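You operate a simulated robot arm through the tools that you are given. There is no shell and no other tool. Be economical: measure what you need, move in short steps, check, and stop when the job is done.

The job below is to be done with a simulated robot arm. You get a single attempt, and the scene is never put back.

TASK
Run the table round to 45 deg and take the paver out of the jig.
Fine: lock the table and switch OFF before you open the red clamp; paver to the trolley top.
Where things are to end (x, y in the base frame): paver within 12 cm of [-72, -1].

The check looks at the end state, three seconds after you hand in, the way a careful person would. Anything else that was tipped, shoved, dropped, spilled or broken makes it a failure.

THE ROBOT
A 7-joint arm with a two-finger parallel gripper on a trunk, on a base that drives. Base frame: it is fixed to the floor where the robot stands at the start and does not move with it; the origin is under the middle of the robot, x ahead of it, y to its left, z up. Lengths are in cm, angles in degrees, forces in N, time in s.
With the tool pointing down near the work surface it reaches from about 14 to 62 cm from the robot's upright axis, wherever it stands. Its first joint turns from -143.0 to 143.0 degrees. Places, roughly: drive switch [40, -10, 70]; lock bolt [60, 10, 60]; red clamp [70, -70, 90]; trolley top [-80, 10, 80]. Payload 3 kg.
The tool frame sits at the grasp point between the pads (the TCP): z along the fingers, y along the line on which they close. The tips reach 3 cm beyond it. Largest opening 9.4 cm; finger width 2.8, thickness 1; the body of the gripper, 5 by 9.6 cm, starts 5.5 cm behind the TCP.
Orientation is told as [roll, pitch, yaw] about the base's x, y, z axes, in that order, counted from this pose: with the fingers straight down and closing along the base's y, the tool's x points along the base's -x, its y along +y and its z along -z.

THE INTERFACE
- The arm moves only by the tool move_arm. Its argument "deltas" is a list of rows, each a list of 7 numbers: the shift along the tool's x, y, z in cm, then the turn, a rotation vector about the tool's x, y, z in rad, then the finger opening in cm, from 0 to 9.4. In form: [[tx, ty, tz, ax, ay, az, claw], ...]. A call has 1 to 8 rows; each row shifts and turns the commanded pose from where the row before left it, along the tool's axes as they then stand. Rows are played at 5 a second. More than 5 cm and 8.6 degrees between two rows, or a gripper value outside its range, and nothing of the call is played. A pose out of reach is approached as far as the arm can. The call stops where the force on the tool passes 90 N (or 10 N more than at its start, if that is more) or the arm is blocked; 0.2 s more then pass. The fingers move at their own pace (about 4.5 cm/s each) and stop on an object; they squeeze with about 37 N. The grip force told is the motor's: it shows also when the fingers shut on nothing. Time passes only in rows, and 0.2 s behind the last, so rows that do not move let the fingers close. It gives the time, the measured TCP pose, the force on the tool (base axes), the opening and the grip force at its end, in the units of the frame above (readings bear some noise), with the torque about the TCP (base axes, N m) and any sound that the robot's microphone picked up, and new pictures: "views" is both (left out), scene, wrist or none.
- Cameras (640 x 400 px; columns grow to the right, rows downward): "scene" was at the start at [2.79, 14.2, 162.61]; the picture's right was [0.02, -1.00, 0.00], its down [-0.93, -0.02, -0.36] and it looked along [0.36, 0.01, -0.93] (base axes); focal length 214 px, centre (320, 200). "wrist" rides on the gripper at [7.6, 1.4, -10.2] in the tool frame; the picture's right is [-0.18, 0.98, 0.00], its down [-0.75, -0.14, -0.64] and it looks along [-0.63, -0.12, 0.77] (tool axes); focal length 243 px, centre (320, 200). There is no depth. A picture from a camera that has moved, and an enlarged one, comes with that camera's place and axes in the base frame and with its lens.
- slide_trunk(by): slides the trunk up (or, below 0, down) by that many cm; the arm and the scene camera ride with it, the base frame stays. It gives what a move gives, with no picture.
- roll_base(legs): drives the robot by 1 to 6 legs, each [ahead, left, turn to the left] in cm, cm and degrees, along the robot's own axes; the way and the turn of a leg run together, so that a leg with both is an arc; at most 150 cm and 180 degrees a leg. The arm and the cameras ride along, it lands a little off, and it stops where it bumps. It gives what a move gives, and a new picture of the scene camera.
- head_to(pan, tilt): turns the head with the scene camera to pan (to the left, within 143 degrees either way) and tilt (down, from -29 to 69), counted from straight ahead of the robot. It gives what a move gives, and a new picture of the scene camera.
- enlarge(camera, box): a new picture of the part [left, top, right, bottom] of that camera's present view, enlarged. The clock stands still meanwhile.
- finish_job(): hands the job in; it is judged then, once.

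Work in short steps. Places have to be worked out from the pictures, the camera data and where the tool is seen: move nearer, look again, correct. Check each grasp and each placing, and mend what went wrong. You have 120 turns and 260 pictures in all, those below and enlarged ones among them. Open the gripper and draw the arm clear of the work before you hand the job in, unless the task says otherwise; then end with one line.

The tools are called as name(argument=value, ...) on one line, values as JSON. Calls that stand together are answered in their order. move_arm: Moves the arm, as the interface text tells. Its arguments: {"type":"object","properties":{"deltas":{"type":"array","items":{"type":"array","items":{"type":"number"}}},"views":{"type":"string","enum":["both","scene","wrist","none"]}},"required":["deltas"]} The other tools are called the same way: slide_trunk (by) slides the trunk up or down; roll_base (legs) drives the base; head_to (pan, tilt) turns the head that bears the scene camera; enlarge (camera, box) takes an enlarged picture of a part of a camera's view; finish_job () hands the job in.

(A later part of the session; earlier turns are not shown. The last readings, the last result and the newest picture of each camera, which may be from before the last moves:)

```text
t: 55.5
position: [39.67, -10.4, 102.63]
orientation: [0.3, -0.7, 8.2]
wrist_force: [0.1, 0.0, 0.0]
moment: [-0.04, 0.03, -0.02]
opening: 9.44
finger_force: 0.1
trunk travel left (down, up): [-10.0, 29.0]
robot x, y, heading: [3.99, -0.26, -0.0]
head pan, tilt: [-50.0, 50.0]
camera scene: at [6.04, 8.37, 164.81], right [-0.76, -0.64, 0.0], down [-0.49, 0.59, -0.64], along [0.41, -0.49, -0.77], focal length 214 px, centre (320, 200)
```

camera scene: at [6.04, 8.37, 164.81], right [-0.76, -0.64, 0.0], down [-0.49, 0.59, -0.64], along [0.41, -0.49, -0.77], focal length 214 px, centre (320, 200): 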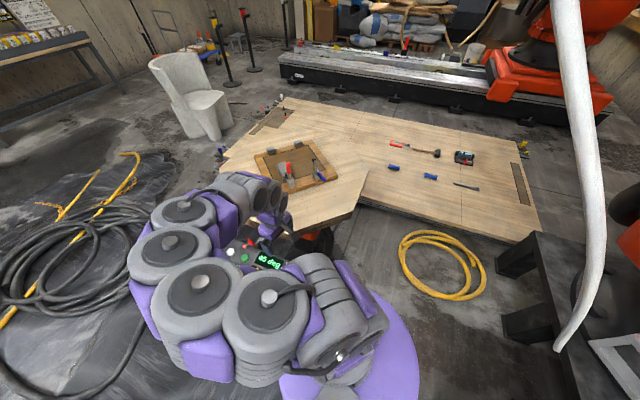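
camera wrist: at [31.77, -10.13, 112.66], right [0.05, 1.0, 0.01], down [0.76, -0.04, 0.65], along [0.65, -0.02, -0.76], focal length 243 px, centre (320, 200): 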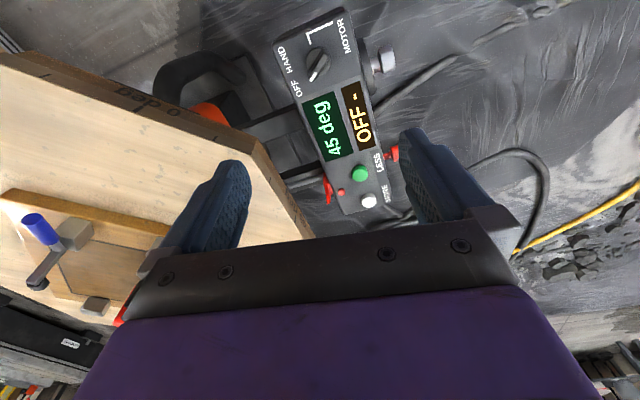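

I'll inspect the space under the table edge where the base would go.

enlarge(camera="scene", box=[240, 160, 400, 280])

enlarge(camera="wrist", box=[0, 20, 420, 260])

```text
3.33 times, centred on (320, 220) of scene
camera zoom: at [6.04, 8.37, 164.81], right [-0.76, -0.64, 0.0], down [-0.49, 0.59, -0.64], along [0.41, -0.49, -0.77], focal length 715 px, centre (320, 133)
```

zoom: 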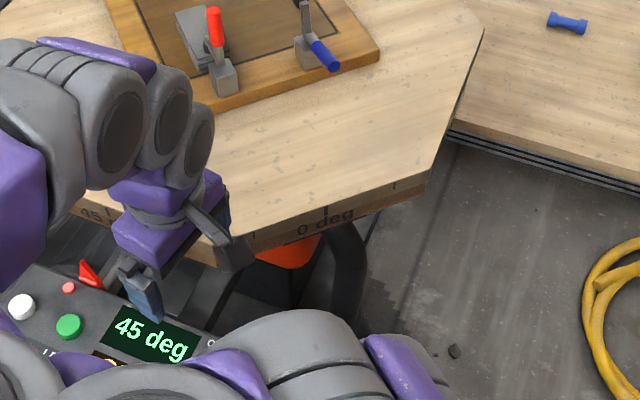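

```text
1.52 times, centred on (210, 140) of wrist
camera zoom: at [31.77, -10.15, 112.66], right [0.04, 1.0, 0.01], down [0.76, -0.04, 0.65], along [0.65, -0.02, -0.76], focal length 370 px, centre (488, 291)
```

zoom: 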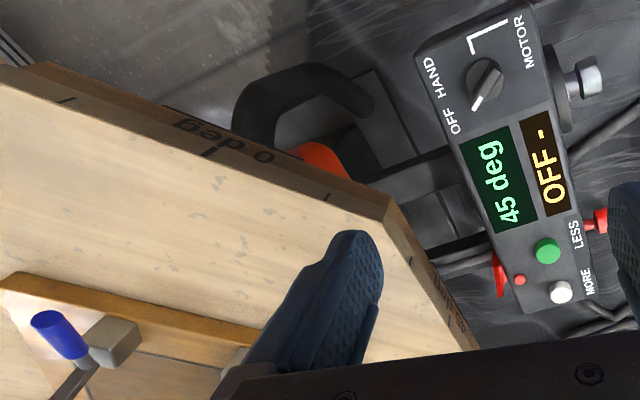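

The shoulder collar (r≈21, z≈80–85) could meet the table edge, so I'll raise the trunk first, then shift right and forward in two legs.

slide_trunk(by=14)

roll_base(legs=[[0, -30, 0]])

```text
t: 57.2
position: [39.62, -10.42, 116.57]
orientation: [0.4, -0.7, 8.1]
wrist_force: [0.2, 0.5, -0.5]
moment: [-0.02, 0.02, 0.04]
opening: 9.4
finger_force: 0.1
trunk travel left (down, up): [-24.0, 15.0]
robot x, y, heading: [3.98, 0.35, -0.1]
head pan, tilt: [-50.0, 50.0]
```

```text
t: 59.2
position: [39.73, -38.1, 116.77]
orientation: [-0.6, -0.6, 8.4]
wrist_force: [0.8, 1.3, 0.3]
moment: [-0.09, 0.07, -0.02]
opening: 9.4
finger_force: 0.0
trunk travel left (down, up): [-24.0, 15.0]
robot x, y, heading: [3.78, -29.39, 0.1]
head pan, tilt: [-50.0, 50.0]
camera scene: at [6.09, -18.31, 178.65], right [-0.76, -0.64, 0.01], down [-0.5, 0.57, -0.65], along [0.41, -0.5, -0.76], focal length 214 px, centre (320, 200)
```

scene: 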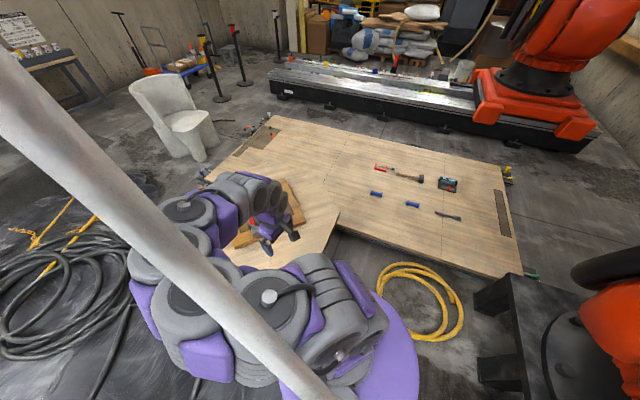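

A white hose or pole appears very close to the camera. I need to know what it is before moving on.

head_to(pan=-90, tilt=20)

head_to(pan=0, tilt=30)

```text
t: 60.3
position: [39.55, -40.58, 116.51]
orientation: [0.6, -0.7, 8.2]
wrist_force: [-1.1, 0.4, 0.8]
moment: [0.04, -0.03, -0.03]
opening: 9.42
finger_force: 0.1
trunk travel left (down, up): [-24.0, 15.0]
robot x, y, heading: [3.58, -29.48, -0.0]
head pan, tilt: [-90.0, 20.0]
camera scene: at [1.18, -24.62, 183.37], right [-1.0, 0.0, 0.0], down [0.0, 0.34, -0.94], along [0.0, -0.94, -0.34], focal length 214 px, centre (320, 200)
```

scene: 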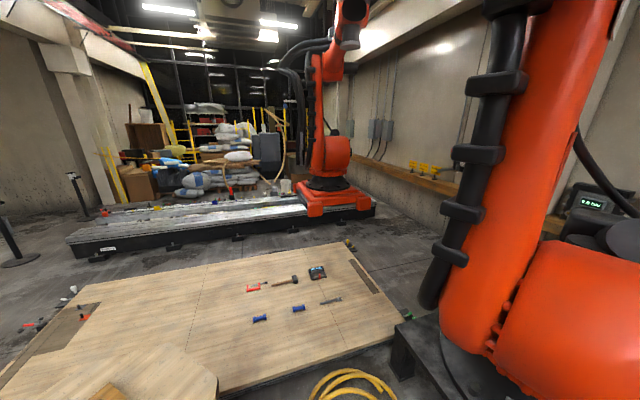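

```text
t: 61.9
position: [39.59, -39.87, 116.59]
orientation: [0.3, -0.6, 8.3]
wrist_force: [-0.4, 0.5, 0.4]
moment: [0.0, 0.01, 0.01]
opening: 9.42
finger_force: 0.1
trunk travel left (down, up): [-24.0, 15.0]
robot x, y, heading: [3.75, -29.64, 0.3]
head pan, tilt: [0.0, 30.0]
camera scene: at [10.18, -14.75, 181.71], right [0.0, -1.0, 0.0], down [-0.5, 0.0, -0.87], along [0.87, 0.0, -0.5], focal length 214 px, centre (320, 200)
```

scene: 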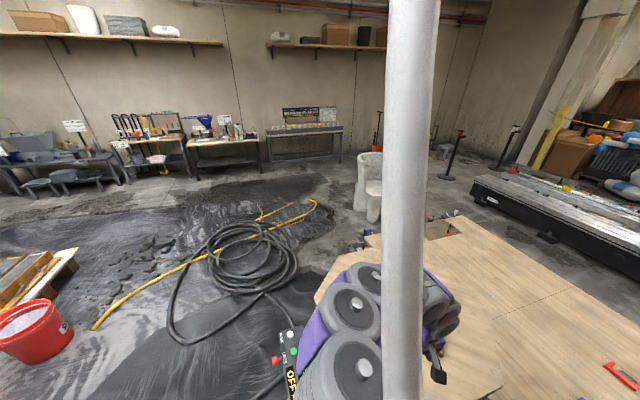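

Something pole-like stands close ahead of the camera. Two more head views to locate it.

head_to(pan=-25, tilt=-10)

head_to(pan=-25, tilt=60)

```text
t: 63.0
position: [39.55, -40.34, 116.69]
orientation: [0.4, -0.7, 8.3]
wrist_force: [0.0, -0.5, 0.4]
moment: [0.02, -0.01, -0.01]
opening: 9.4
finger_force: 0.0
trunk travel left (down, up): [-24.0, 15.0]
robot x, y, heading: [4.03, -29.46, 0.1]
head pan, tilt: [-25.0, -10.0]
camera scene: at [8.8, -19.43, 188.14], right [-0.42, -0.91, 0.0], down [0.16, -0.07, -0.99], along [0.89, -0.41, 0.17], focal length 214 px, centre (320, 200)
```

scene: 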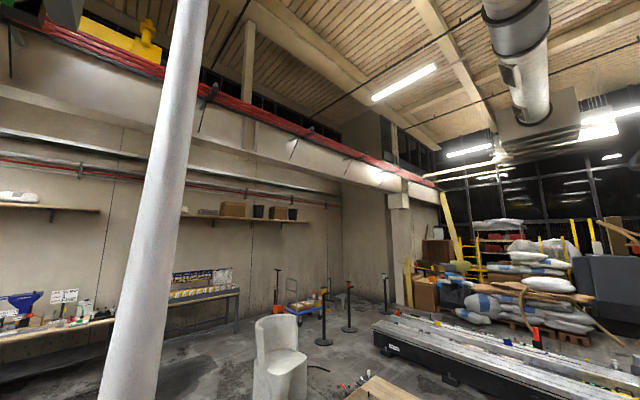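

```text
t: 64.4
position: [39.56, -39.83, 116.6]
orientation: [0.4, -0.7, 8.3]
wrist_force: [-0.3, -0.4, -0.2]
moment: [-0.03, 0.0, 0.0]
opening: 9.43
finger_force: 0.1
trunk travel left (down, up): [-24.0, 15.0]
robot x, y, heading: [3.8, -29.4, 0.0]
head pan, tilt: [-25.0, 60.0]
camera scene: at [7.17, -17.94, 177.55], right [-0.42, -0.91, 0.0], down [-0.79, 0.36, -0.5], along [0.45, -0.21, -0.87], focal length 214 px, centre (320, 200)
```

scene: 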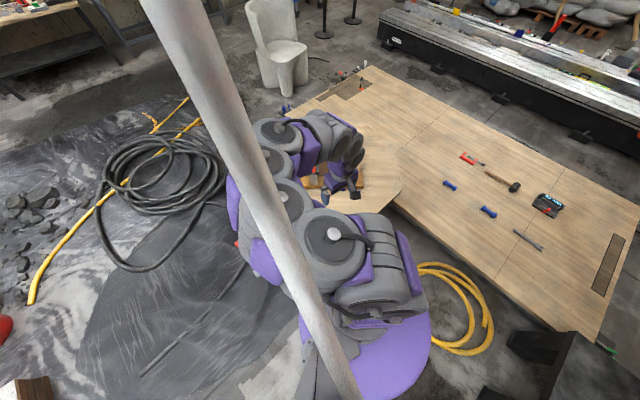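

The pole is a fixed slanted boom in the plane y≈-17.5, about z 155 at the mast and rising with x, and my head is now beside it. I'll shift left 6 cm away from it, then go forward in a short leg.

roll_base(legs=[[0, 6, 0], [10, 0, 0]])

```text
t: 66.1
position: [49.75, -34.92, 116.42]
orientation: [0.7, -0.7, 8.2]
wrist_force: [0.4, -1.0, -0.2]
moment: [0.03, 0.0, 0.01]
opening: 9.4
finger_force: 0.0
trunk travel left (down, up): [-24.0, 15.0]
robot x, y, heading: [13.81, -23.89, 0.2]
head pan, tilt: [-25.0, 60.0]
camera scene: at [17.45, -10.46, 177.4], right [-0.42, -0.91, 0.01], down [-0.79, 0.36, -0.5], along [0.45, -0.22, -0.87], focal length 214 px, centre (320, 200)
```

scene: 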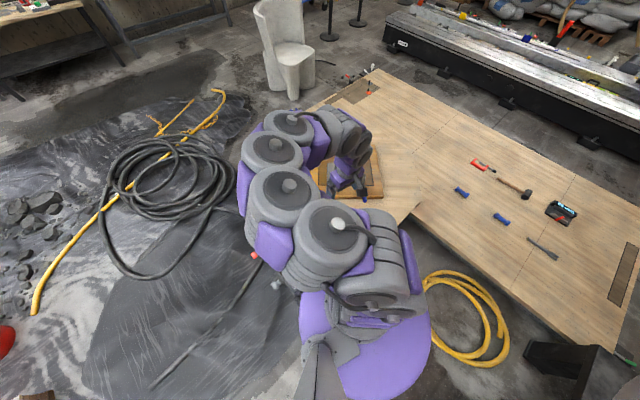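

Clear of the boom. Let me see the jig from the wrist camera.

move_arm(deltas=[[1, 0, 0, 0, 0, 0.14, 9.4], [1, 0, 0, 0, 0, 0.0, 9.4]], views="wrist")

enlarge(camera="wrist", box=[200, 60, 440, 240])

```text
t: 66.9
position: [47.45, -35.11, 116.35]
orientation: [1.2, -0.9, 0.6]
wrist_force: [0.0, 0.3, -0.8]
moment: [0.0, -0.01, -0.05]
opening: 9.42
finger_force: 0.0
trunk travel left (down, up): [-24.0, 15.0]
robot x, y, heading: [14.16, -23.18, -0.2]
head pan, tilt: [-25.0, 60.0]
stopped in row 2: the arm was blocked; the commanded pose is now the measured one
camera wrist: at [39.73, -33.93, 126.5], right [0.17, 0.98, 0.02], down [0.75, -0.15, 0.65], along [0.64, -0.1, -0.76], focal length 243 px, centre (320, 200)
```

wrist: 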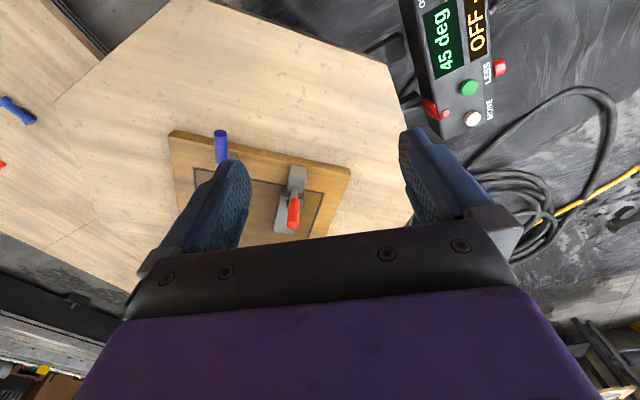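

```text
2.22 times, centred on (320, 150) of wrist
camera zoom: at [39.73, -33.93, 126.5], right [0.17, 0.98, 0.02], down [0.75, -0.15, 0.65], along [0.64, -0.1, -0.76], focal length 539 px, centre (320, 311)
```

zoom: 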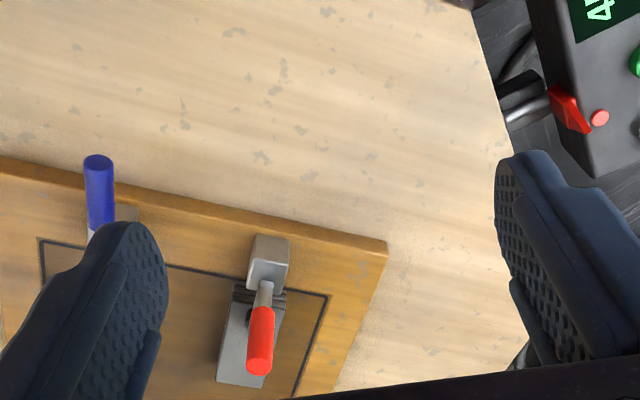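

The red handle tip triangulates to about [70.8, -44, 95], with its pivot block near [67.3, -43, 86]. It stands nearly upright and must go outward (toward me) to lie like the blue one. I'll roll forward 8 cm for reach.

roll_base(legs=[[8, 0, 0]])

head_to(pan=-30, tilt=50)

```text
t: 68.0
position: [55.52, -37.44, 116.12]
orientation: [2.2, -0.7, 0.2]
wrist_force: [0.0, 0.2, -0.2]
moment: [-0.01, -0.03, -0.02]
opening: 9.37
finger_force: 0.1
trunk travel left (down, up): [-24.0, 15.0]
robot x, y, heading: [22.23, -23.33, -0.4]
head pan, tilt: [-25.0, 60.0]
camera scene: at [25.36, -14.6, 177.69], right [-0.42, -0.91, -0.01], down [-0.79, 0.37, -0.49], along [0.45, -0.2, -0.87], focal length 214 px, centre (320, 200)
```

scene: 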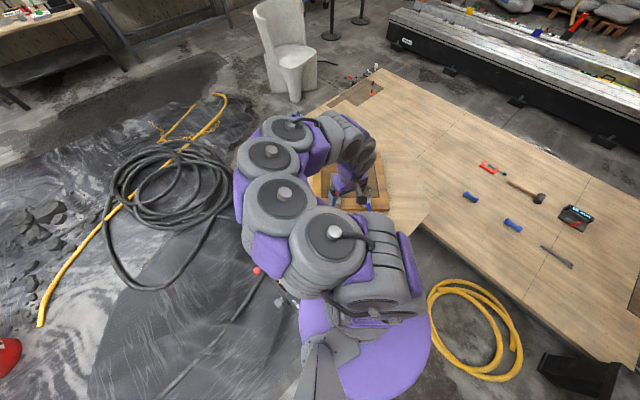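

```text
t: 68.7
position: [55.36, -36.99, 116.3]
orientation: [1.7, -0.8, 0.2]
wrist_force: [0.7, 0.0, -0.2]
moment: [0.02, -0.05, 0.01]
opening: 9.42
finger_force: 0.1
trunk travel left (down, up): [-24.0, 15.0]
robot x, y, heading: [21.99, -23.65, -0.1]
head pan, tilt: [-30.0, 50.0]
camera scene: at [25.79, -13.79, 178.83], right [-0.5, -0.87, 0.0], down [-0.66, 0.38, -0.64], along [0.56, -0.32, -0.77], focal length 214 px, centre (320, 200)
```

scene: 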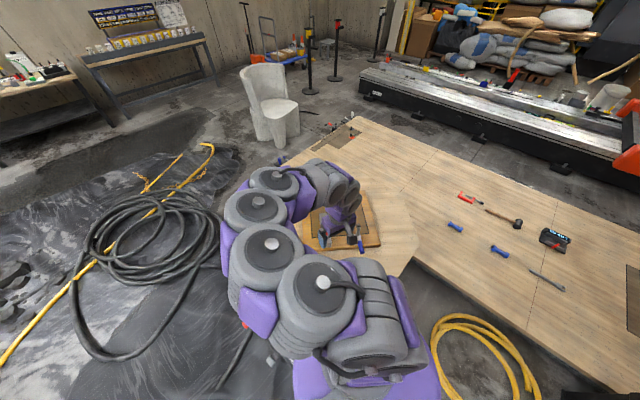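

Turn the wrist to align with the clamp (yaw ≈ -22) with closed fingers, and take a fresh look.

move_arm(deltas=[[0, 0, 0, 0.03, 0, 0.13, 0], [0, 0, 0, 0, 0, 0.13, 0], [0, 0, 0, 0, 0, 0.13, 0], [0, 0, 0, 0, 0, 0, 0]], views="wrist")

enlarge(camera="wrist", box=[200, 40, 440, 220])

```text
t: 69.7
position: [55.39, -37.02, 116.35]
orientation: [0.3, -0.7, -22.2]
wrist_force: [0.3, -0.5, -0.6]
moment: [0.06, -0.01, 0.03]
opening: 0.54
finger_force: 0.0
trunk travel left (down, up): [-24.0, 15.0]
robot x, y, heading: [22.26, -23.52, 0.0]
head pan, tilt: [-30.0, 50.0]
camera wrist: at [48.81, -32.79, 126.38], right [0.54, 0.84, 0.01], down [0.64, -0.42, 0.65], along [0.55, -0.35, -0.76], focal length 243 px, centre (320, 200)
```

wrist: 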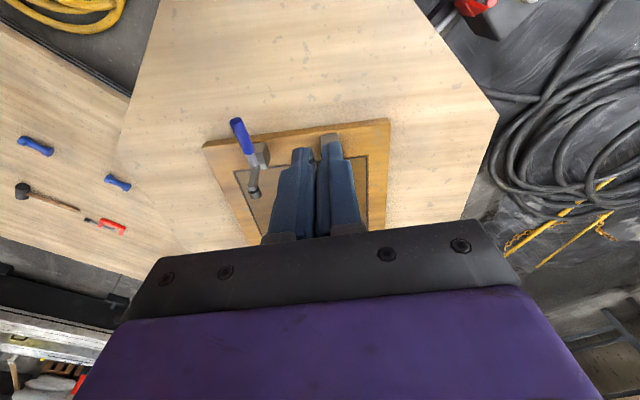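

```text
2.22 times, centred on (320, 130) of wrist
camera zoom: at [48.81, -32.79, 126.38], right [0.54, 0.84, 0.01], down [0.64, -0.42, 0.65], along [0.55, -0.35, -0.76], focal length 539 px, centre (320, 356)
```

zoom: 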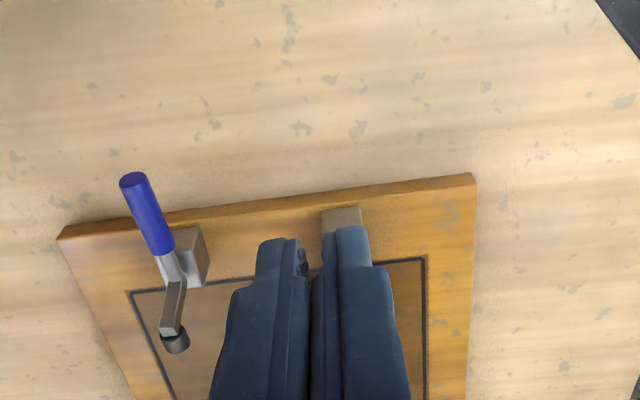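

The fingers hide the red clamp. I'll move inward past it, staying high, so the handle appears in front of the fingers.

move_arm(deltas=[[-4.1, -0.1, 0, 0, 0, 0, 0], [-4.1, -0.1, 0, 0, 0, 0, 0], [-4.1, -0.1, 0, 0, 0, 0, 0], [-4.1, -0.1, 0, 0, 0, 0, 0], [-4.1, -0.1, 1, 0, 0, 0, 0], [0, 0, 4, 0, 0, 0, 0]], views="both")

enlarge(camera="wrist", box=[220, 60, 420, 220])

```text
t: 71.1
position: [74.28, -44.01, 111.86]
orientation: [-0.2, -0.8, -22.3]
wrist_force: [0.1, 0.7, 0.7]
moment: [-0.01, -0.01, 0.0]
opening: 0.01
finger_force: 32.6
trunk travel left (down, up): [-24.0, 15.0]
robot x, y, heading: [22.06, -23.15, -0.1]
head pan, tilt: [-30.0, 50.0]
camera scene: at [26.01, -12.9, 178.79], right [-0.5, -0.87, 0.0], down [-0.67, 0.38, -0.64], along [0.55, -0.32, -0.77], focal length 214 px, centre (320, 200)
camera wrist: at [67.66, -39.86, 121.84], right [0.54, 0.84, 0.0], down [0.64, -0.41, 0.65], along [0.55, -0.35, -0.76], focal length 243 px, centre (320, 200)
```

scene: 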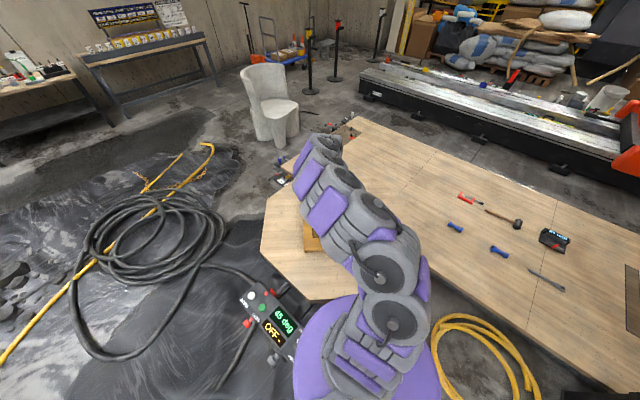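
wrist: 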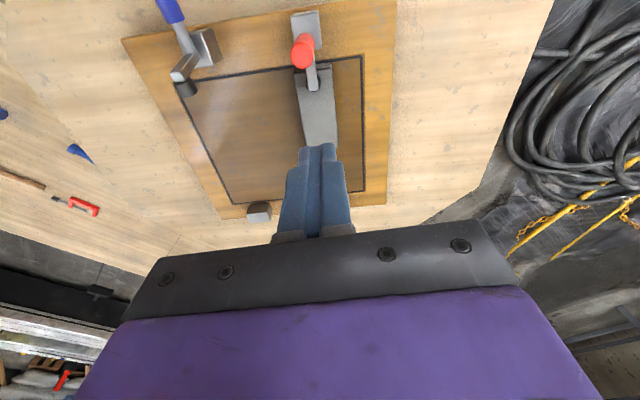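

```text
2.50 times, centred on (320, 140) of wrist
camera zoom: at [67.66, -39.86, 121.84], right [0.54, 0.84, 0.0], down [0.64, -0.41, 0.65], along [0.55, -0.35, -0.76], focal length 606 px, centre (320, 350)
```

zoom: 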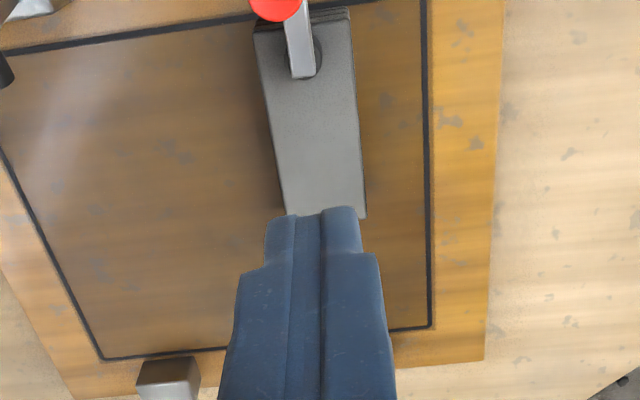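

Very clear now. Handle tip ≈[70.5, -43.5, 95]; paver ≈5 × 11 cm, centre ≈[78.5, -47], long axis at -26°. I'll shift 1 cm and descend on the inner side of the handle, tips at about z 92.

move_arm(deltas=[[0, -1, 2, 0, 0, 0, 0], [0, 0, 4.5, 0, 0, 0, 0], [0, 0, 4.5, 0, 0, 0, 0], [0, 0, 3.5, 0, 0, 0, 0], [0, 0, 2, 0, 0, 0, 0]], views="wrist")

```text
t: 72.3
position: [74.05, -45.28, 95.16]
orientation: [0.0, -0.7, -22.1]
wrist_force: [-0.7, -0.1, -0.6]
moment: [0.04, 0.0, -0.01]
opening: 0.05
finger_force: 33.0
trunk travel left (down, up): [-24.0, 15.0]
robot x, y, heading: [21.81, -23.22, -0.0]
head pan, tilt: [-30.0, 50.0]
camera wrist: at [67.49, -41.06, 105.16], right [0.54, 0.84, 0.0], down [0.64, -0.41, 0.65], along [0.55, -0.35, -0.76], focal length 243 px, centre (320, 200)
```

wrist: 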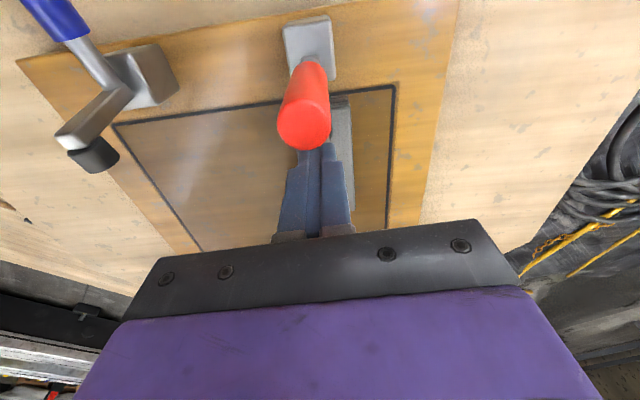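

Aligned. Pull outward (tool +x) in small steps.

move_arm(deltas=[[0.8, 0, 0, 0, 0, 0, 0], [0.8, 0, 0, 0, 0, 0, 0], [0.8, 0, 0, 0, 0, 0, 0], [0.8, 0, 0, 0, 0, 0, 0], [0.8, 0, 0, 0, 0, 0, 0]], views="wrist")

```text
t: 73.5
position: [70.27, -43.74, 95.21]
orientation: [0.0, -0.6, -22.2]
wrist_force: [-0.3, -0.6, -0.2]
moment: [-0.02, -0.01, -0.01]
opening: 0.01
finger_force: 33.1
trunk travel left (down, up): [-24.0, 15.0]
robot x, y, heading: [21.79, -23.48, 0.0]
head pan, tilt: [-30.0, 50.0]
camera wrist: at [63.69, -39.55, 105.21], right [0.54, 0.84, 0.0], down [0.64, -0.41, 0.65], along [0.55, -0.35, -0.76], focal length 243 px, centre (320, 200)
```

wrist: 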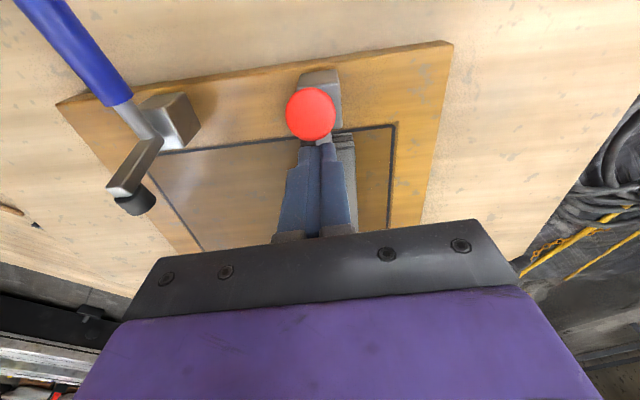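

The handle is moving with little resistance (tip now ≈[66.7, -42]). Continue, dropping slightly as it arcs over.

move_arm(deltas=[[0.9, 0, 0, 0, 0, 0, 0], [0.9, 0, 0.1, 0, 0, 0, 0], [0.9, 0, 0.2, 0, 0, 0, 0], [0.9, 0, 0.2, 0, 0, 0, 0], [0.9, 0, 0.3, 0, 0, 0, 0]], views="wrist")

```text
t: 74.7
position: [66.25, -42.01, 94.18]
orientation: [0.1, -0.8, -22.1]
wrist_force: [-0.8, 0.7, 0.1]
moment: [0.0, 0.02, -0.02]
opening: 0.01
finger_force: 33.2
trunk travel left (down, up): [-24.0, 15.0]
robot x, y, heading: [22.16, -23.33, -0.2]
head pan, tilt: [-30.0, 50.0]
camera wrist: at [59.58, -37.81, 104.22], right [0.54, 0.84, 0.0], down [0.64, -0.41, 0.65], along [0.55, -0.35, -0.76], focal length 243 px, centre (320, 200)
```

wrist: 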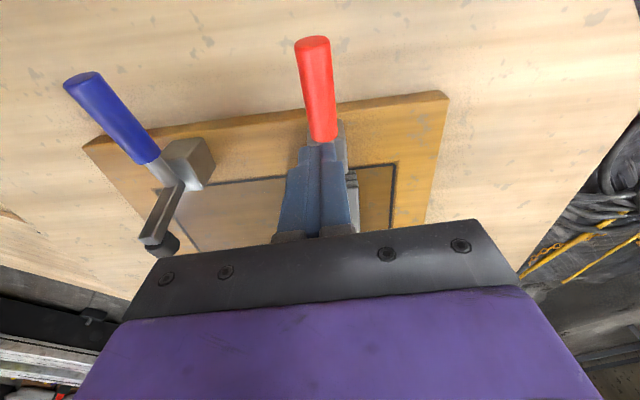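

The red handle now lies outward, like the blue one. I'll rise and move back to see whether the clamp arm is up.

move_arm(deltas=[[0, 0, -4, 0, 0, 0, 0], [0, 0, -5, 0, 0, 0, 0], [0, 0, -5, 0, 0, 0, 0], [3, -2, -1, 0, 0, 0, 0]], views="both")

enlarge(camera="wrist", box=[160, 60, 440, 240])

```text
t: 75.7
position: [62.23, -42.49, 109.16]
orientation: [-0.1, -0.8, -22.1]
wrist_force: [0.4, -0.1, 1.0]
moment: [-0.03, -0.02, -0.02]
opening: 0.0
finger_force: 32.9
trunk travel left (down, up): [-24.0, 15.0]
robot x, y, heading: [21.98, -23.1, -0.0]
head pan, tilt: [-30.0, 50.0]
camera scene: at [25.72, -13.11, 178.81], right [-0.5, -0.87, 0.0], down [-0.66, 0.38, -0.64], along [0.56, -0.32, -0.77], focal length 214 px, centre (320, 200)
camera wrist: at [55.58, -38.26, 119.24], right [0.54, 0.84, 0.0], down [0.64, -0.41, 0.65], along [0.55, -0.35, -0.76], focal length 243 px, centre (320, 200)
```

scene: 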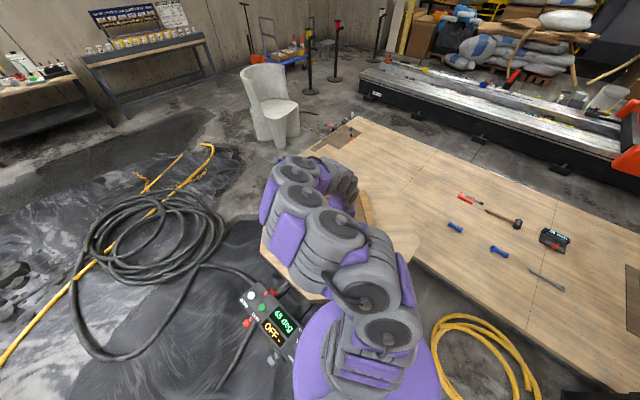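
wrist: 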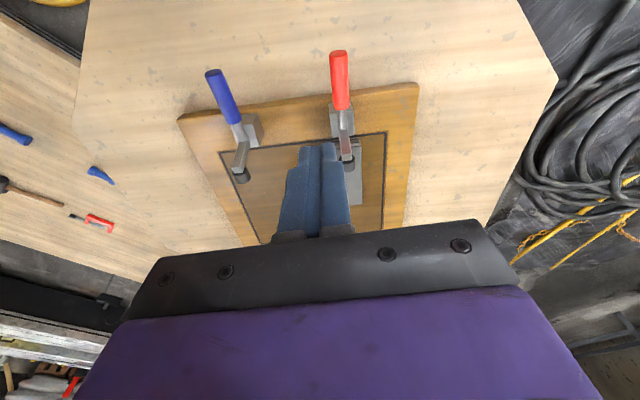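

```text
2.22 times, centred on (300, 150) of wrist
camera zoom: at [55.58, -38.26, 119.24], right [0.54, 0.84, 0.0], down [0.64, -0.41, 0.65], along [0.55, -0.35, -0.76], focal length 539 px, centre (364, 311)
```

zoom: 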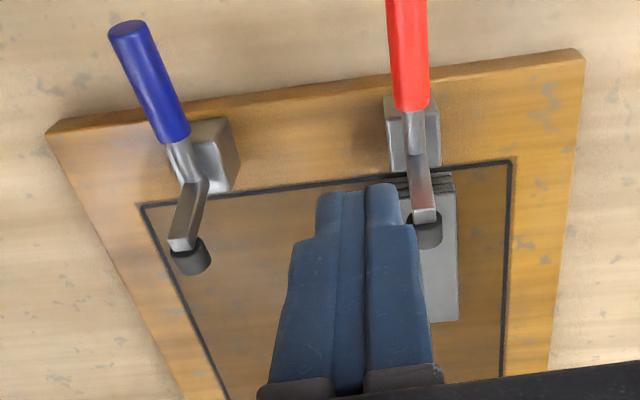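

The red clamp is open, matching the blue one. Now go above the paver, gripping slightly inward of its centre so the wrist camera clears the upright clamp arm; fingers opened to 8.

move_arm(deltas=[[-4, 0.5, 0, 0, 0, 0, 8], [-4, 0.5, 0, 0, 0, 0, 8], [-4, 0.4, 0, 0, 0, 0, 8], [-4, 0.4, 0, 0, 0, 0, 8], [-2.8, 0, 1, 0, 0, 0.07, 8], [0, 0, 2, 0, 0, 0, 8]], views="wrist")

enlarge(camera="wrist", box=[200, 0, 440, 220])

```text
t: 77.1
position: [76.59, -48.76, 105.99]
orientation: [0.1, -0.8, -26.0]
wrist_force: [0.2, 0.0, -0.1]
moment: [-0.03, 0.02, -0.01]
opening: 7.99
finger_force: 0.1
out of reach, approached as far as the arm can: row 5, 6
trunk travel left (down, up): [-24.0, 15.0]
robot x, y, heading: [22.03, -23.24, -0.1]
head pan, tilt: [-30.0, 50.0]
camera wrist: at [70.34, -44.01, 116.0], right [0.6, 0.8, 0.0], down [0.6, -0.45, 0.65], along [0.53, -0.39, -0.76], focal length 243 px, centre (320, 200)
```

wrist: 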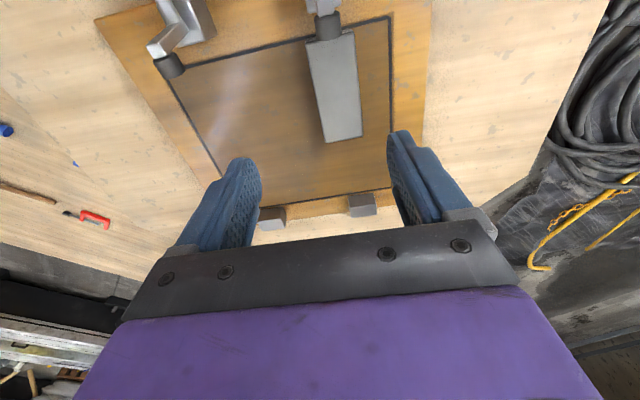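

```text
1.82 times, centred on (320, 110) of wrist
camera zoom: at [70.34, -44.01, 116.0], right [0.6, 0.8, 0.0], down [0.6, -0.45, 0.65], along [0.53, -0.39, -0.76], focal length 441 px, centre (320, 364)
```

zoom: 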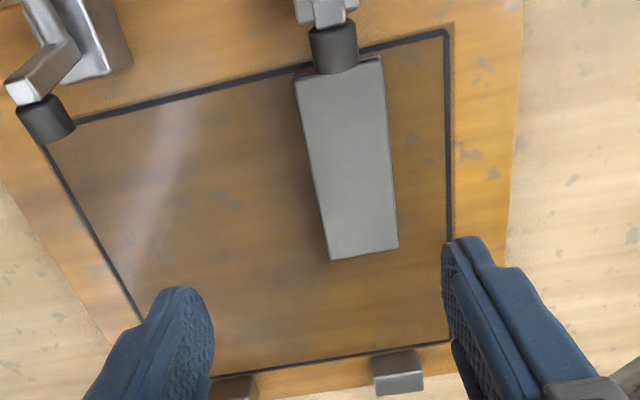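

Just out of reach. I'll raise the trunk 3 cm for collar clearance over the table edge and roll 4 cm further forward.

slide_trunk(by=3)

roll_base(legs=[[4, 0, 0]])

move_arm(deltas=[[0, 0, 0, 0, 0, 0, 8]], views="wrist")

```text
t: 77.9
position: [76.66, -48.68, 108.75]
orientation: [0.0, -0.7, -26.1]
wrist_force: [-0.2, -0.3, 0.5]
moment: [0.02, 0.01, -0.01]
opening: 8.0
finger_force: 0.0
trunk travel left (down, up): [-27.0, 12.0]
robot x, y, heading: [22.27, -23.37, 0.1]
head pan, tilt: [-30.0, 50.0]
```

```text
t: 78.7
position: [78.6, -51.51, 109.08]
orientation: [0.4, -0.6, -27.5]
wrist_force: [-0.6, -0.6, 0.2]
moment: [0.08, -0.07, 0.02]
opening: 8.0
finger_force: 0.1
trunk travel left (down, up): [-27.0, 12.0]
robot x, y, heading: [24.6, -24.36, -1.2]
head pan, tilt: [-30.0, 50.0]
camera scene: at [28.54, -12.86, 182.21], right [-0.52, -0.86, 0.01], down [-0.66, 0.39, -0.65], along [0.55, -0.34, -0.76], focal length 214 px, centre (320, 200)
```

scene: 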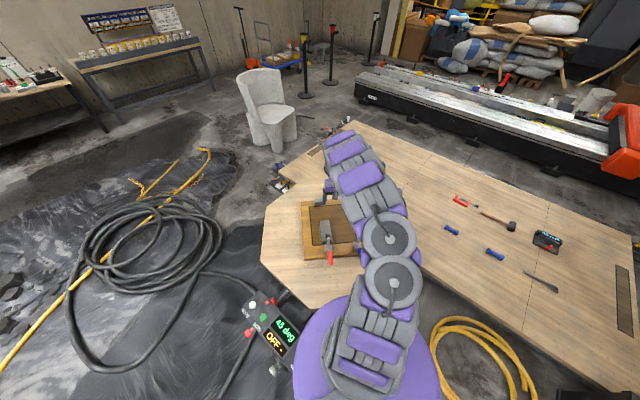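

```text
t: 79.1
position: [78.08, -52.7, 108.49]
orientation: [0.7, -0.4, -27.7]
wrist_force: [-0.4, -0.2, 0.3]
moment: [-0.05, 0.01, 0.0]
opening: 7.99
finger_force: 0.1
trunk travel left (down, up): [-27.0, 12.0]
robot x, y, heading: [24.71, -24.81, -1.3]
head pan, tilt: [-30.0, 50.0]
camera wrist: at [71.9, -47.9, 118.61], right [0.62, 0.78, 0.01], down [0.59, -0.48, 0.65], along [0.51, -0.39, -0.76], focal length 243 px, centre (320, 200)
```

wrist: 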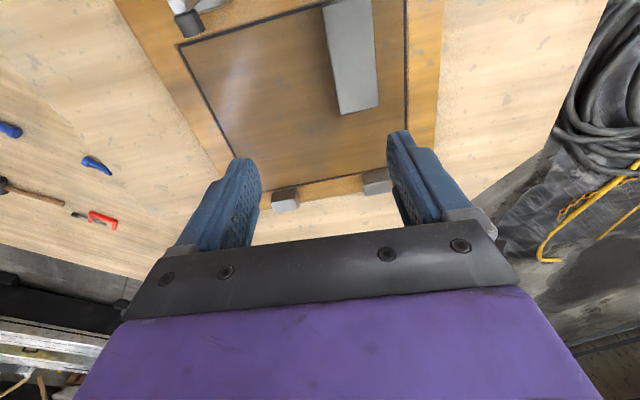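

The base stopped short and turned a little, so it likely touched something under the table. I'll back off 1 cm to relieve contact.

roll_base(legs=[[-1, 0, 0]])

enlarge(camera="scene", box=[240, 180, 420, 400])

```text
t: 79.9
position: [77.71, -52.07, 108.46]
orientation: [0.6, -0.4, -27.5]
wrist_force: [-0.7, 0.0, -0.3]
moment: [-0.03, 0.0, -0.01]
opening: 8.01
finger_force: 0.1
trunk travel left (down, up): [-27.0, 12.0]
robot x, y, heading: [23.9, -24.25, -1.0]
head pan, tilt: [-30.0, 50.0]
camera scene: at [27.84, -13.77, 181.9], right [-0.52, -0.86, 0.0], down [-0.66, 0.4, -0.64], along [0.55, -0.33, -0.77], focal length 214 px, centre (320, 200)
```

scene: 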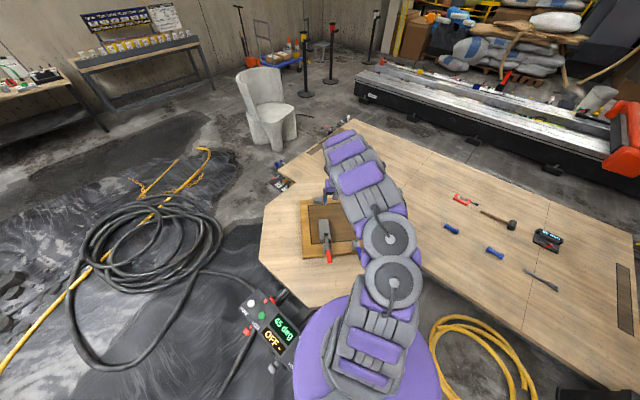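

```text
1.82 times, centred on (330, 290) of scene
camera zoom: at [27.84, -13.77, 181.9], right [-0.52, -0.86, 0.0], down [-0.66, 0.4, -0.64], along [0.55, -0.33, -0.77], focal length 390 px, centre (302, 36)
```

zoom: 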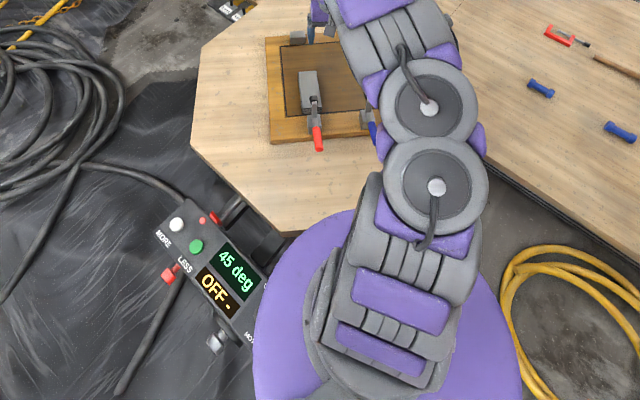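

Shift sideways to centre over the paver and descend partway for a check.

move_arm(deltas=[[0, 2.4, 0, 0, 0, 0, 8], [0, 2.3, 2, 0, 0, -0.02, 8], [0, 0, 4, 0, 0, 0, 8], [0, 0, 4, 0, 0, 0, 8]], views="wrist")

enlarge(camera="wrist", box=[200, 60, 440, 240])

```text
t: 80.9
position: [76.99, -47.57, 98.03]
orientation: [0.8, -0.6, -26.3]
wrist_force: [-0.6, -0.5, -0.9]
moment: [-0.04, 0.0, 0.0]
opening: 8.01
finger_force: 0.1
out of reach, approached as far as the arm can: row 1, 2, 3, 4
trunk travel left (down, up): [-27.0, 12.0]
robot x, y, heading: [23.63, -24.01, -1.3]
head pan, tilt: [-30.0, 50.0]
camera wrist: at [70.65, -43.0, 108.08], right [0.6, 0.8, 0.01], down [0.6, -0.47, 0.65], along [0.52, -0.38, -0.76], focal length 243 px, centre (320, 200)
```

wrist: 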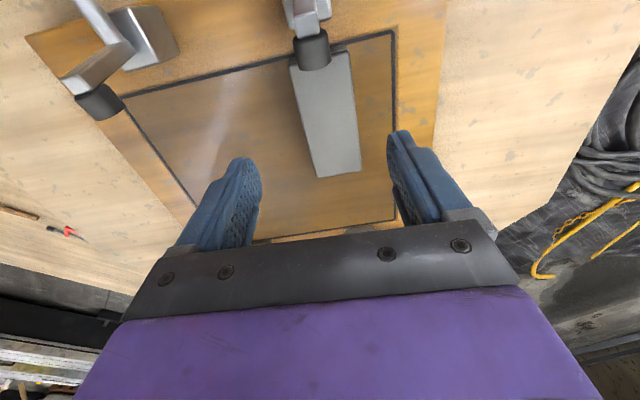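

```text
2.22 times, centred on (320, 150) of wrist
camera zoom: at [70.65, -43.0, 108.08], right [0.6, 0.8, 0.01], down [0.6, -0.47, 0.65], along [0.52, -0.38, -0.76], focal length 539 px, centre (320, 311)
```

zoom: 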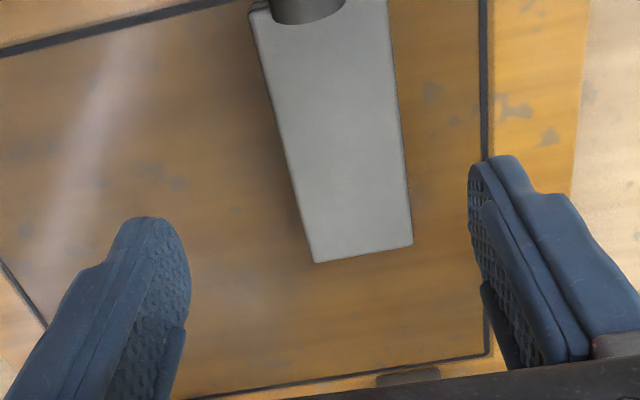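

Reach is limited by the raised shoulder. The collar triangulates to z≈115 with radius ≈17, so lowering the trunk is safe. I'll raise the hand and then lower the trunk 13 cm.

move_arm(deltas=[[0, 0, -4.5, 0, 0, 0, 8], [0, 0, -4.5, 0, 0, 0, 8], [0, 0, -4.5, 0, 0, 0, 8]], views="none")

slide_trunk(by=-13)

move_arm(deltas=[[-2, 0, 0, 0, 0, 0, 8], [0, 0, 0, 0, 0, 0, 8]], views="wrist")

```text
t: 81.7
position: [76.87, -47.31, 111.73]
orientation: [0.7, -0.6, -26.4]
wrist_force: [-0.2, 0.7, 0.3]
moment: [0.0, 0.03, 0.01]
opening: 8.0
finger_force: 0.0
trunk travel left (down, up): [-27.0, 12.0]
robot x, y, heading: [23.93, -24.05, -1.0]
head pan, tilt: [-30.0, 50.0]
```

```text
t: 83.3
position: [76.99, -47.51, 98.67]
orientation: [0.6, -0.5, -26.3]
wrist_force: [0.8, 0.6, 0.1]
moment: [0.01, 0.03, 0.01]
opening: 7.98
finger_force: 0.0
trunk travel left (down, up): [-14.0, 25.0]
robot x, y, heading: [24.01, -24.15, -1.3]
head pan, tilt: [-30.0, 50.0]
```

```text
t: 83.9
position: [78.79, -48.33, 98.68]
orientation: [0.7, -0.5, -26.3]
wrist_force: [0.2, 0.6, -0.1]
moment: [0.0, 0.0, -0.04]
opening: 7.97
finger_force: 0.2
trunk travel left (down, up): [-14.0, 25.0]
robot x, y, heading: [23.69, -23.94, -1.2]
head pan, tilt: [-30.0, 50.0]
camera wrist: at [72.44, -43.84, 108.82], right [0.6, 0.8, 0.01], down [0.6, -0.47, 0.65], along [0.52, -0.38, -0.76], focal length 243 px, centre (320, 200)
```

wrist: 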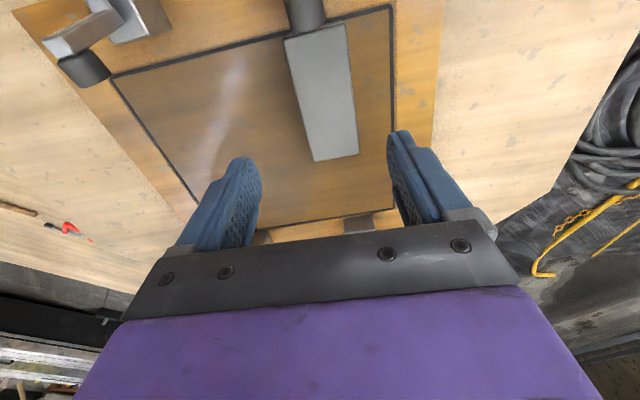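

Now in reach. Paver centre ≈[79, -47.6]. Correct 0.7 cm sideways, 1 cm inward, and descend carefully.

move_arm(deltas=[[-1, 0.7, 0, 0, 0, 0, 8], [0, 0, 3.5, 0, 0, 0, 8], [0, 0, 3, 0, 0, 0, 8], [0, 0, 1.5, 0, 0, 0, 8]], views="wrist")

enlarge(camera="wrist", box=[200, 60, 440, 240])

```text
t: 84.9
position: [78.17, -47.23, 90.42]
orientation: [0.6, -0.4, -26.3]
wrist_force: [0.0, 0.3, 0.0]
moment: [0.04, -0.02, -0.02]
opening: 8.0
finger_force: 0.1
out of reach, approached as far as the arm can: row 1, 2, 3
trunk travel left (down, up): [-14.0, 25.0]
robot x, y, heading: [23.79, -24.67, -1.2]
head pan, tilt: [-30.0, 50.0]
camera wrist: at [71.77, -42.6, 100.68], right [0.6, 0.8, 0.01], down [0.6, -0.47, 0.65], along [0.52, -0.38, -0.76], focal length 243 px, centre (320, 200)
```

wrist: 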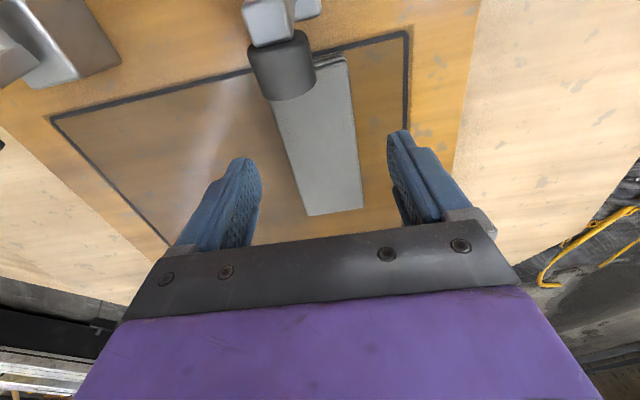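

```text
2.22 times, centred on (320, 150) of wrist
camera zoom: at [71.77, -42.6, 100.68], right [0.6, 0.8, 0.01], down [0.6, -0.47, 0.65], along [0.52, -0.38, -0.76], focal length 539 px, centre (320, 311)
```

zoom: 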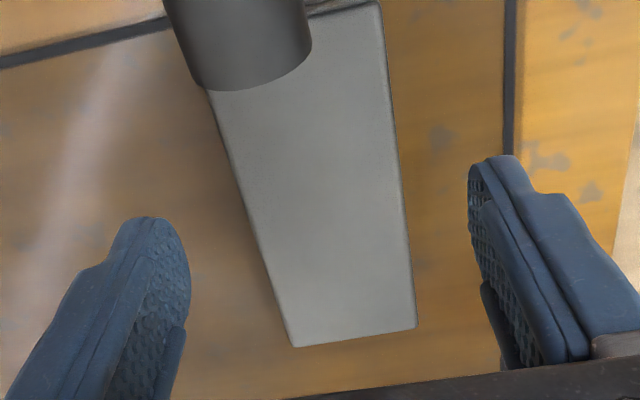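

The open clamp's rubber tip (≈[72.7, -44.8, 92]) lies under my wrist camera, so descending this way risks hitting it. I'll rise and flip the wrist 180° so the camera is on the inner side.

move_arm(deltas=[[0, 0, -4.5, 0, 0, 0, 8], [0, 0, -4.5, 0, 0, 0, 8], [3, 0, -3, 0, 0, -0.1, 8], [0, 0, 0, 0, 0, -0.149, 8], [0, 0, 0, 0, 0, -0.149, 8], [0, 0, 0, 0, 0, -0.149, 8], [0, 0, 0, 0, 0, -0.149, 8], [0, 0, 0, 0, 0, -0.149, 8]], views="none")

move_arm(deltas=[[0, 0, 0, 0, 0, -0.149, 8], [0, 0, 0, 0, 0, -0.149, 8], [0, 0, 0, 0, 0, -0.149, 8], [0, 0, 0, 0, 0, -0.149, 8], [0, 0, 0, 0, 0, -0.149, 8], [0, 0, 0, 0, 0, -0.149, 8], [0, 0, 0, 0, 0, -0.149, 8], [0, 0, 0, 0, 0, -0.149, 8]], views="none")

move_arm(deltas=[[0, 0, 0, 0, 0, -0.149, 8], [0, 0, 0, 0, 0, -0.149, 8], [0, 0, 0, 0, 0, -0.149, 8], [0, 0, 0, 0, 0, -0.149, 8], [0, 0, 0, 0, 0, -0.149, 8], [0, 0, 0, 0, 0, -0.149, 8], [0, 0, 0, 0, 0, -0.149, 8], [0, 0, 0, 0, 0, -0.149, 8]], views="both")

```text
t: 86.7
position: [75.22, -46.19, 102.57]
orientation: [0.1, -0.9, 22.2]
wrist_force: [-0.3, 0.0, 0.1]
moment: [0.0, -0.02, -0.03]
opening: 8.0
finger_force: 0.1
trunk travel left (down, up): [-14.0, 25.0]
robot x, y, heading: [24.17, -24.33, -1.3]
head pan, tilt: [-30.0, 50.0]
```

```text
t: 88.5
position: [75.2, -46.18, 102.6]
orientation: [-0.8, -0.4, 90.6]
wrist_force: [0.6, 0.9, 0.2]
moment: [-0.04, 0.03, 0.03]
opening: 7.98
finger_force: 0.1
trunk travel left (down, up): [-14.0, 25.0]
robot x, y, heading: [23.72, -24.5, -1.2]
head pan, tilt: [-30.0, 50.0]
```

```text
t: 90.3
position: [75.21, -46.0, 102.66]
orientation: [-0.7, 0.6, 158.9]
wrist_force: [0.7, 0.5, -0.4]
moment: [0.0, 0.0, 0.01]
opening: 7.98
finger_force: 0.0
trunk travel left (down, up): [-14.0, 25.0]
robot x, y, heading: [23.46, -24.15, -1.3]
head pan, tilt: [-30.0, 50.0]
camera scene: at [27.77, -13.71, 168.88], right [-0.52, -0.86, 0.0], down [-0.66, 0.39, -0.64], along [0.55, -0.33, -0.77], focal length 214 px, centre (320, 200)
camera wrist: at [81.72, -50.25, 112.89], right [-0.53, -0.85, -0.01], down [-0.66, 0.4, 0.64], along [-0.54, 0.34, -0.77], focal length 243 px, centre (320, 200)
```

scene: 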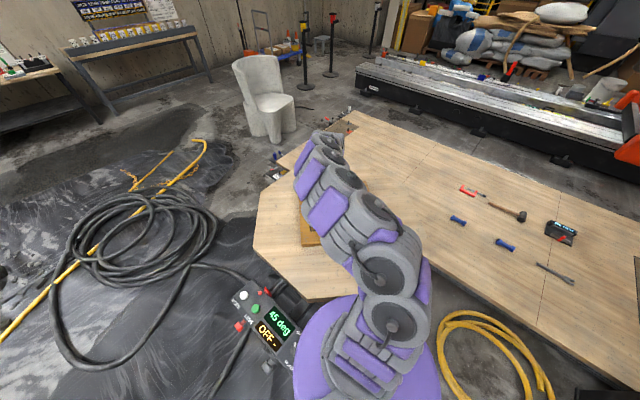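
wrist: 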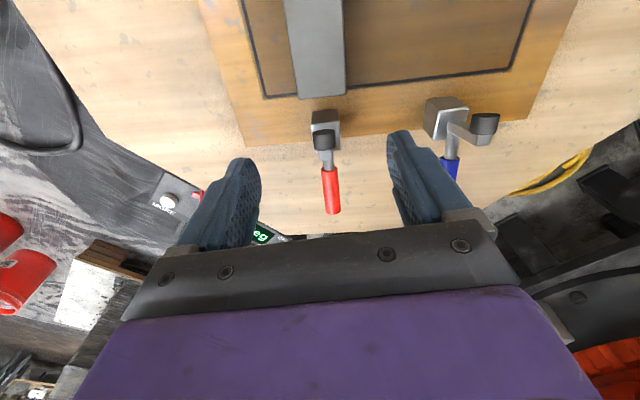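

The flip works. Now trim yaw to 153.4°, tilt ~8° (fingertips inward) to gain reach, and descend most of the way for a check.

move_arm(deltas=[[0, 0, 0, 0, 0, 0.09, 8], [0, 0, 0, 0, 0.14, 0, 8], [1.8, -0.2, 1, 0, 0, 0, 8], [0, 0, 4, 0, 0, 0, 8], [0, 0, 4, 0, 0, 0, 8]], views="wrist")

enlarge(camera="wrist", box=[200, 0, 440, 220])

```text
t: 91.5
position: [78.41, -47.26, 94.09]
orientation: [-0.8, 8.5, 153.5]
wrist_force: [0.0, 0.2, 0.3]
moment: [0.02, -0.02, 0.01]
opening: 8.02
finger_force: 0.2
trunk travel left (down, up): [-14.0, 25.0]
robot x, y, heading: [24.02, -24.3, -1.3]
head pan, tilt: [-30.0, 50.0]
camera wrist: at [83.07, -51.37, 105.28], right [-0.6, -0.8, -0.04], down [-0.69, 0.49, 0.52], along [-0.4, 0.34, -0.85], focal length 243 px, centre (320, 200)
```

wrist: 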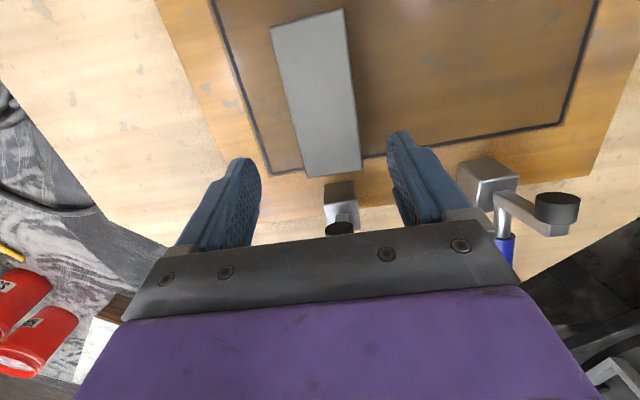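

```text
1.82 times, centred on (320, 110) of wrist
camera zoom: at [83.07, -51.37, 105.28], right [-0.6, -0.8, -0.04], down [-0.69, 0.49, 0.52], along [-0.4, 0.34, -0.85], focal length 441 px, centre (320, 364)
```

zoom: 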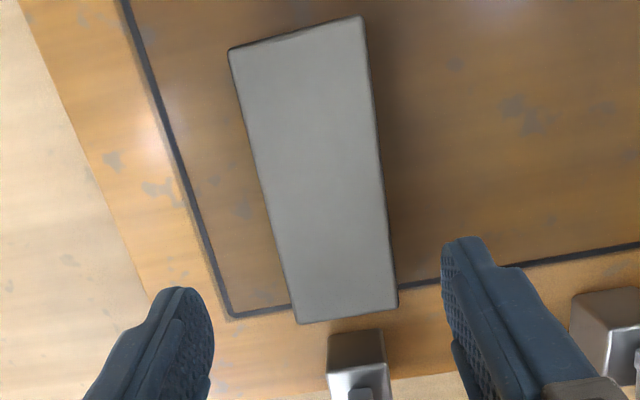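

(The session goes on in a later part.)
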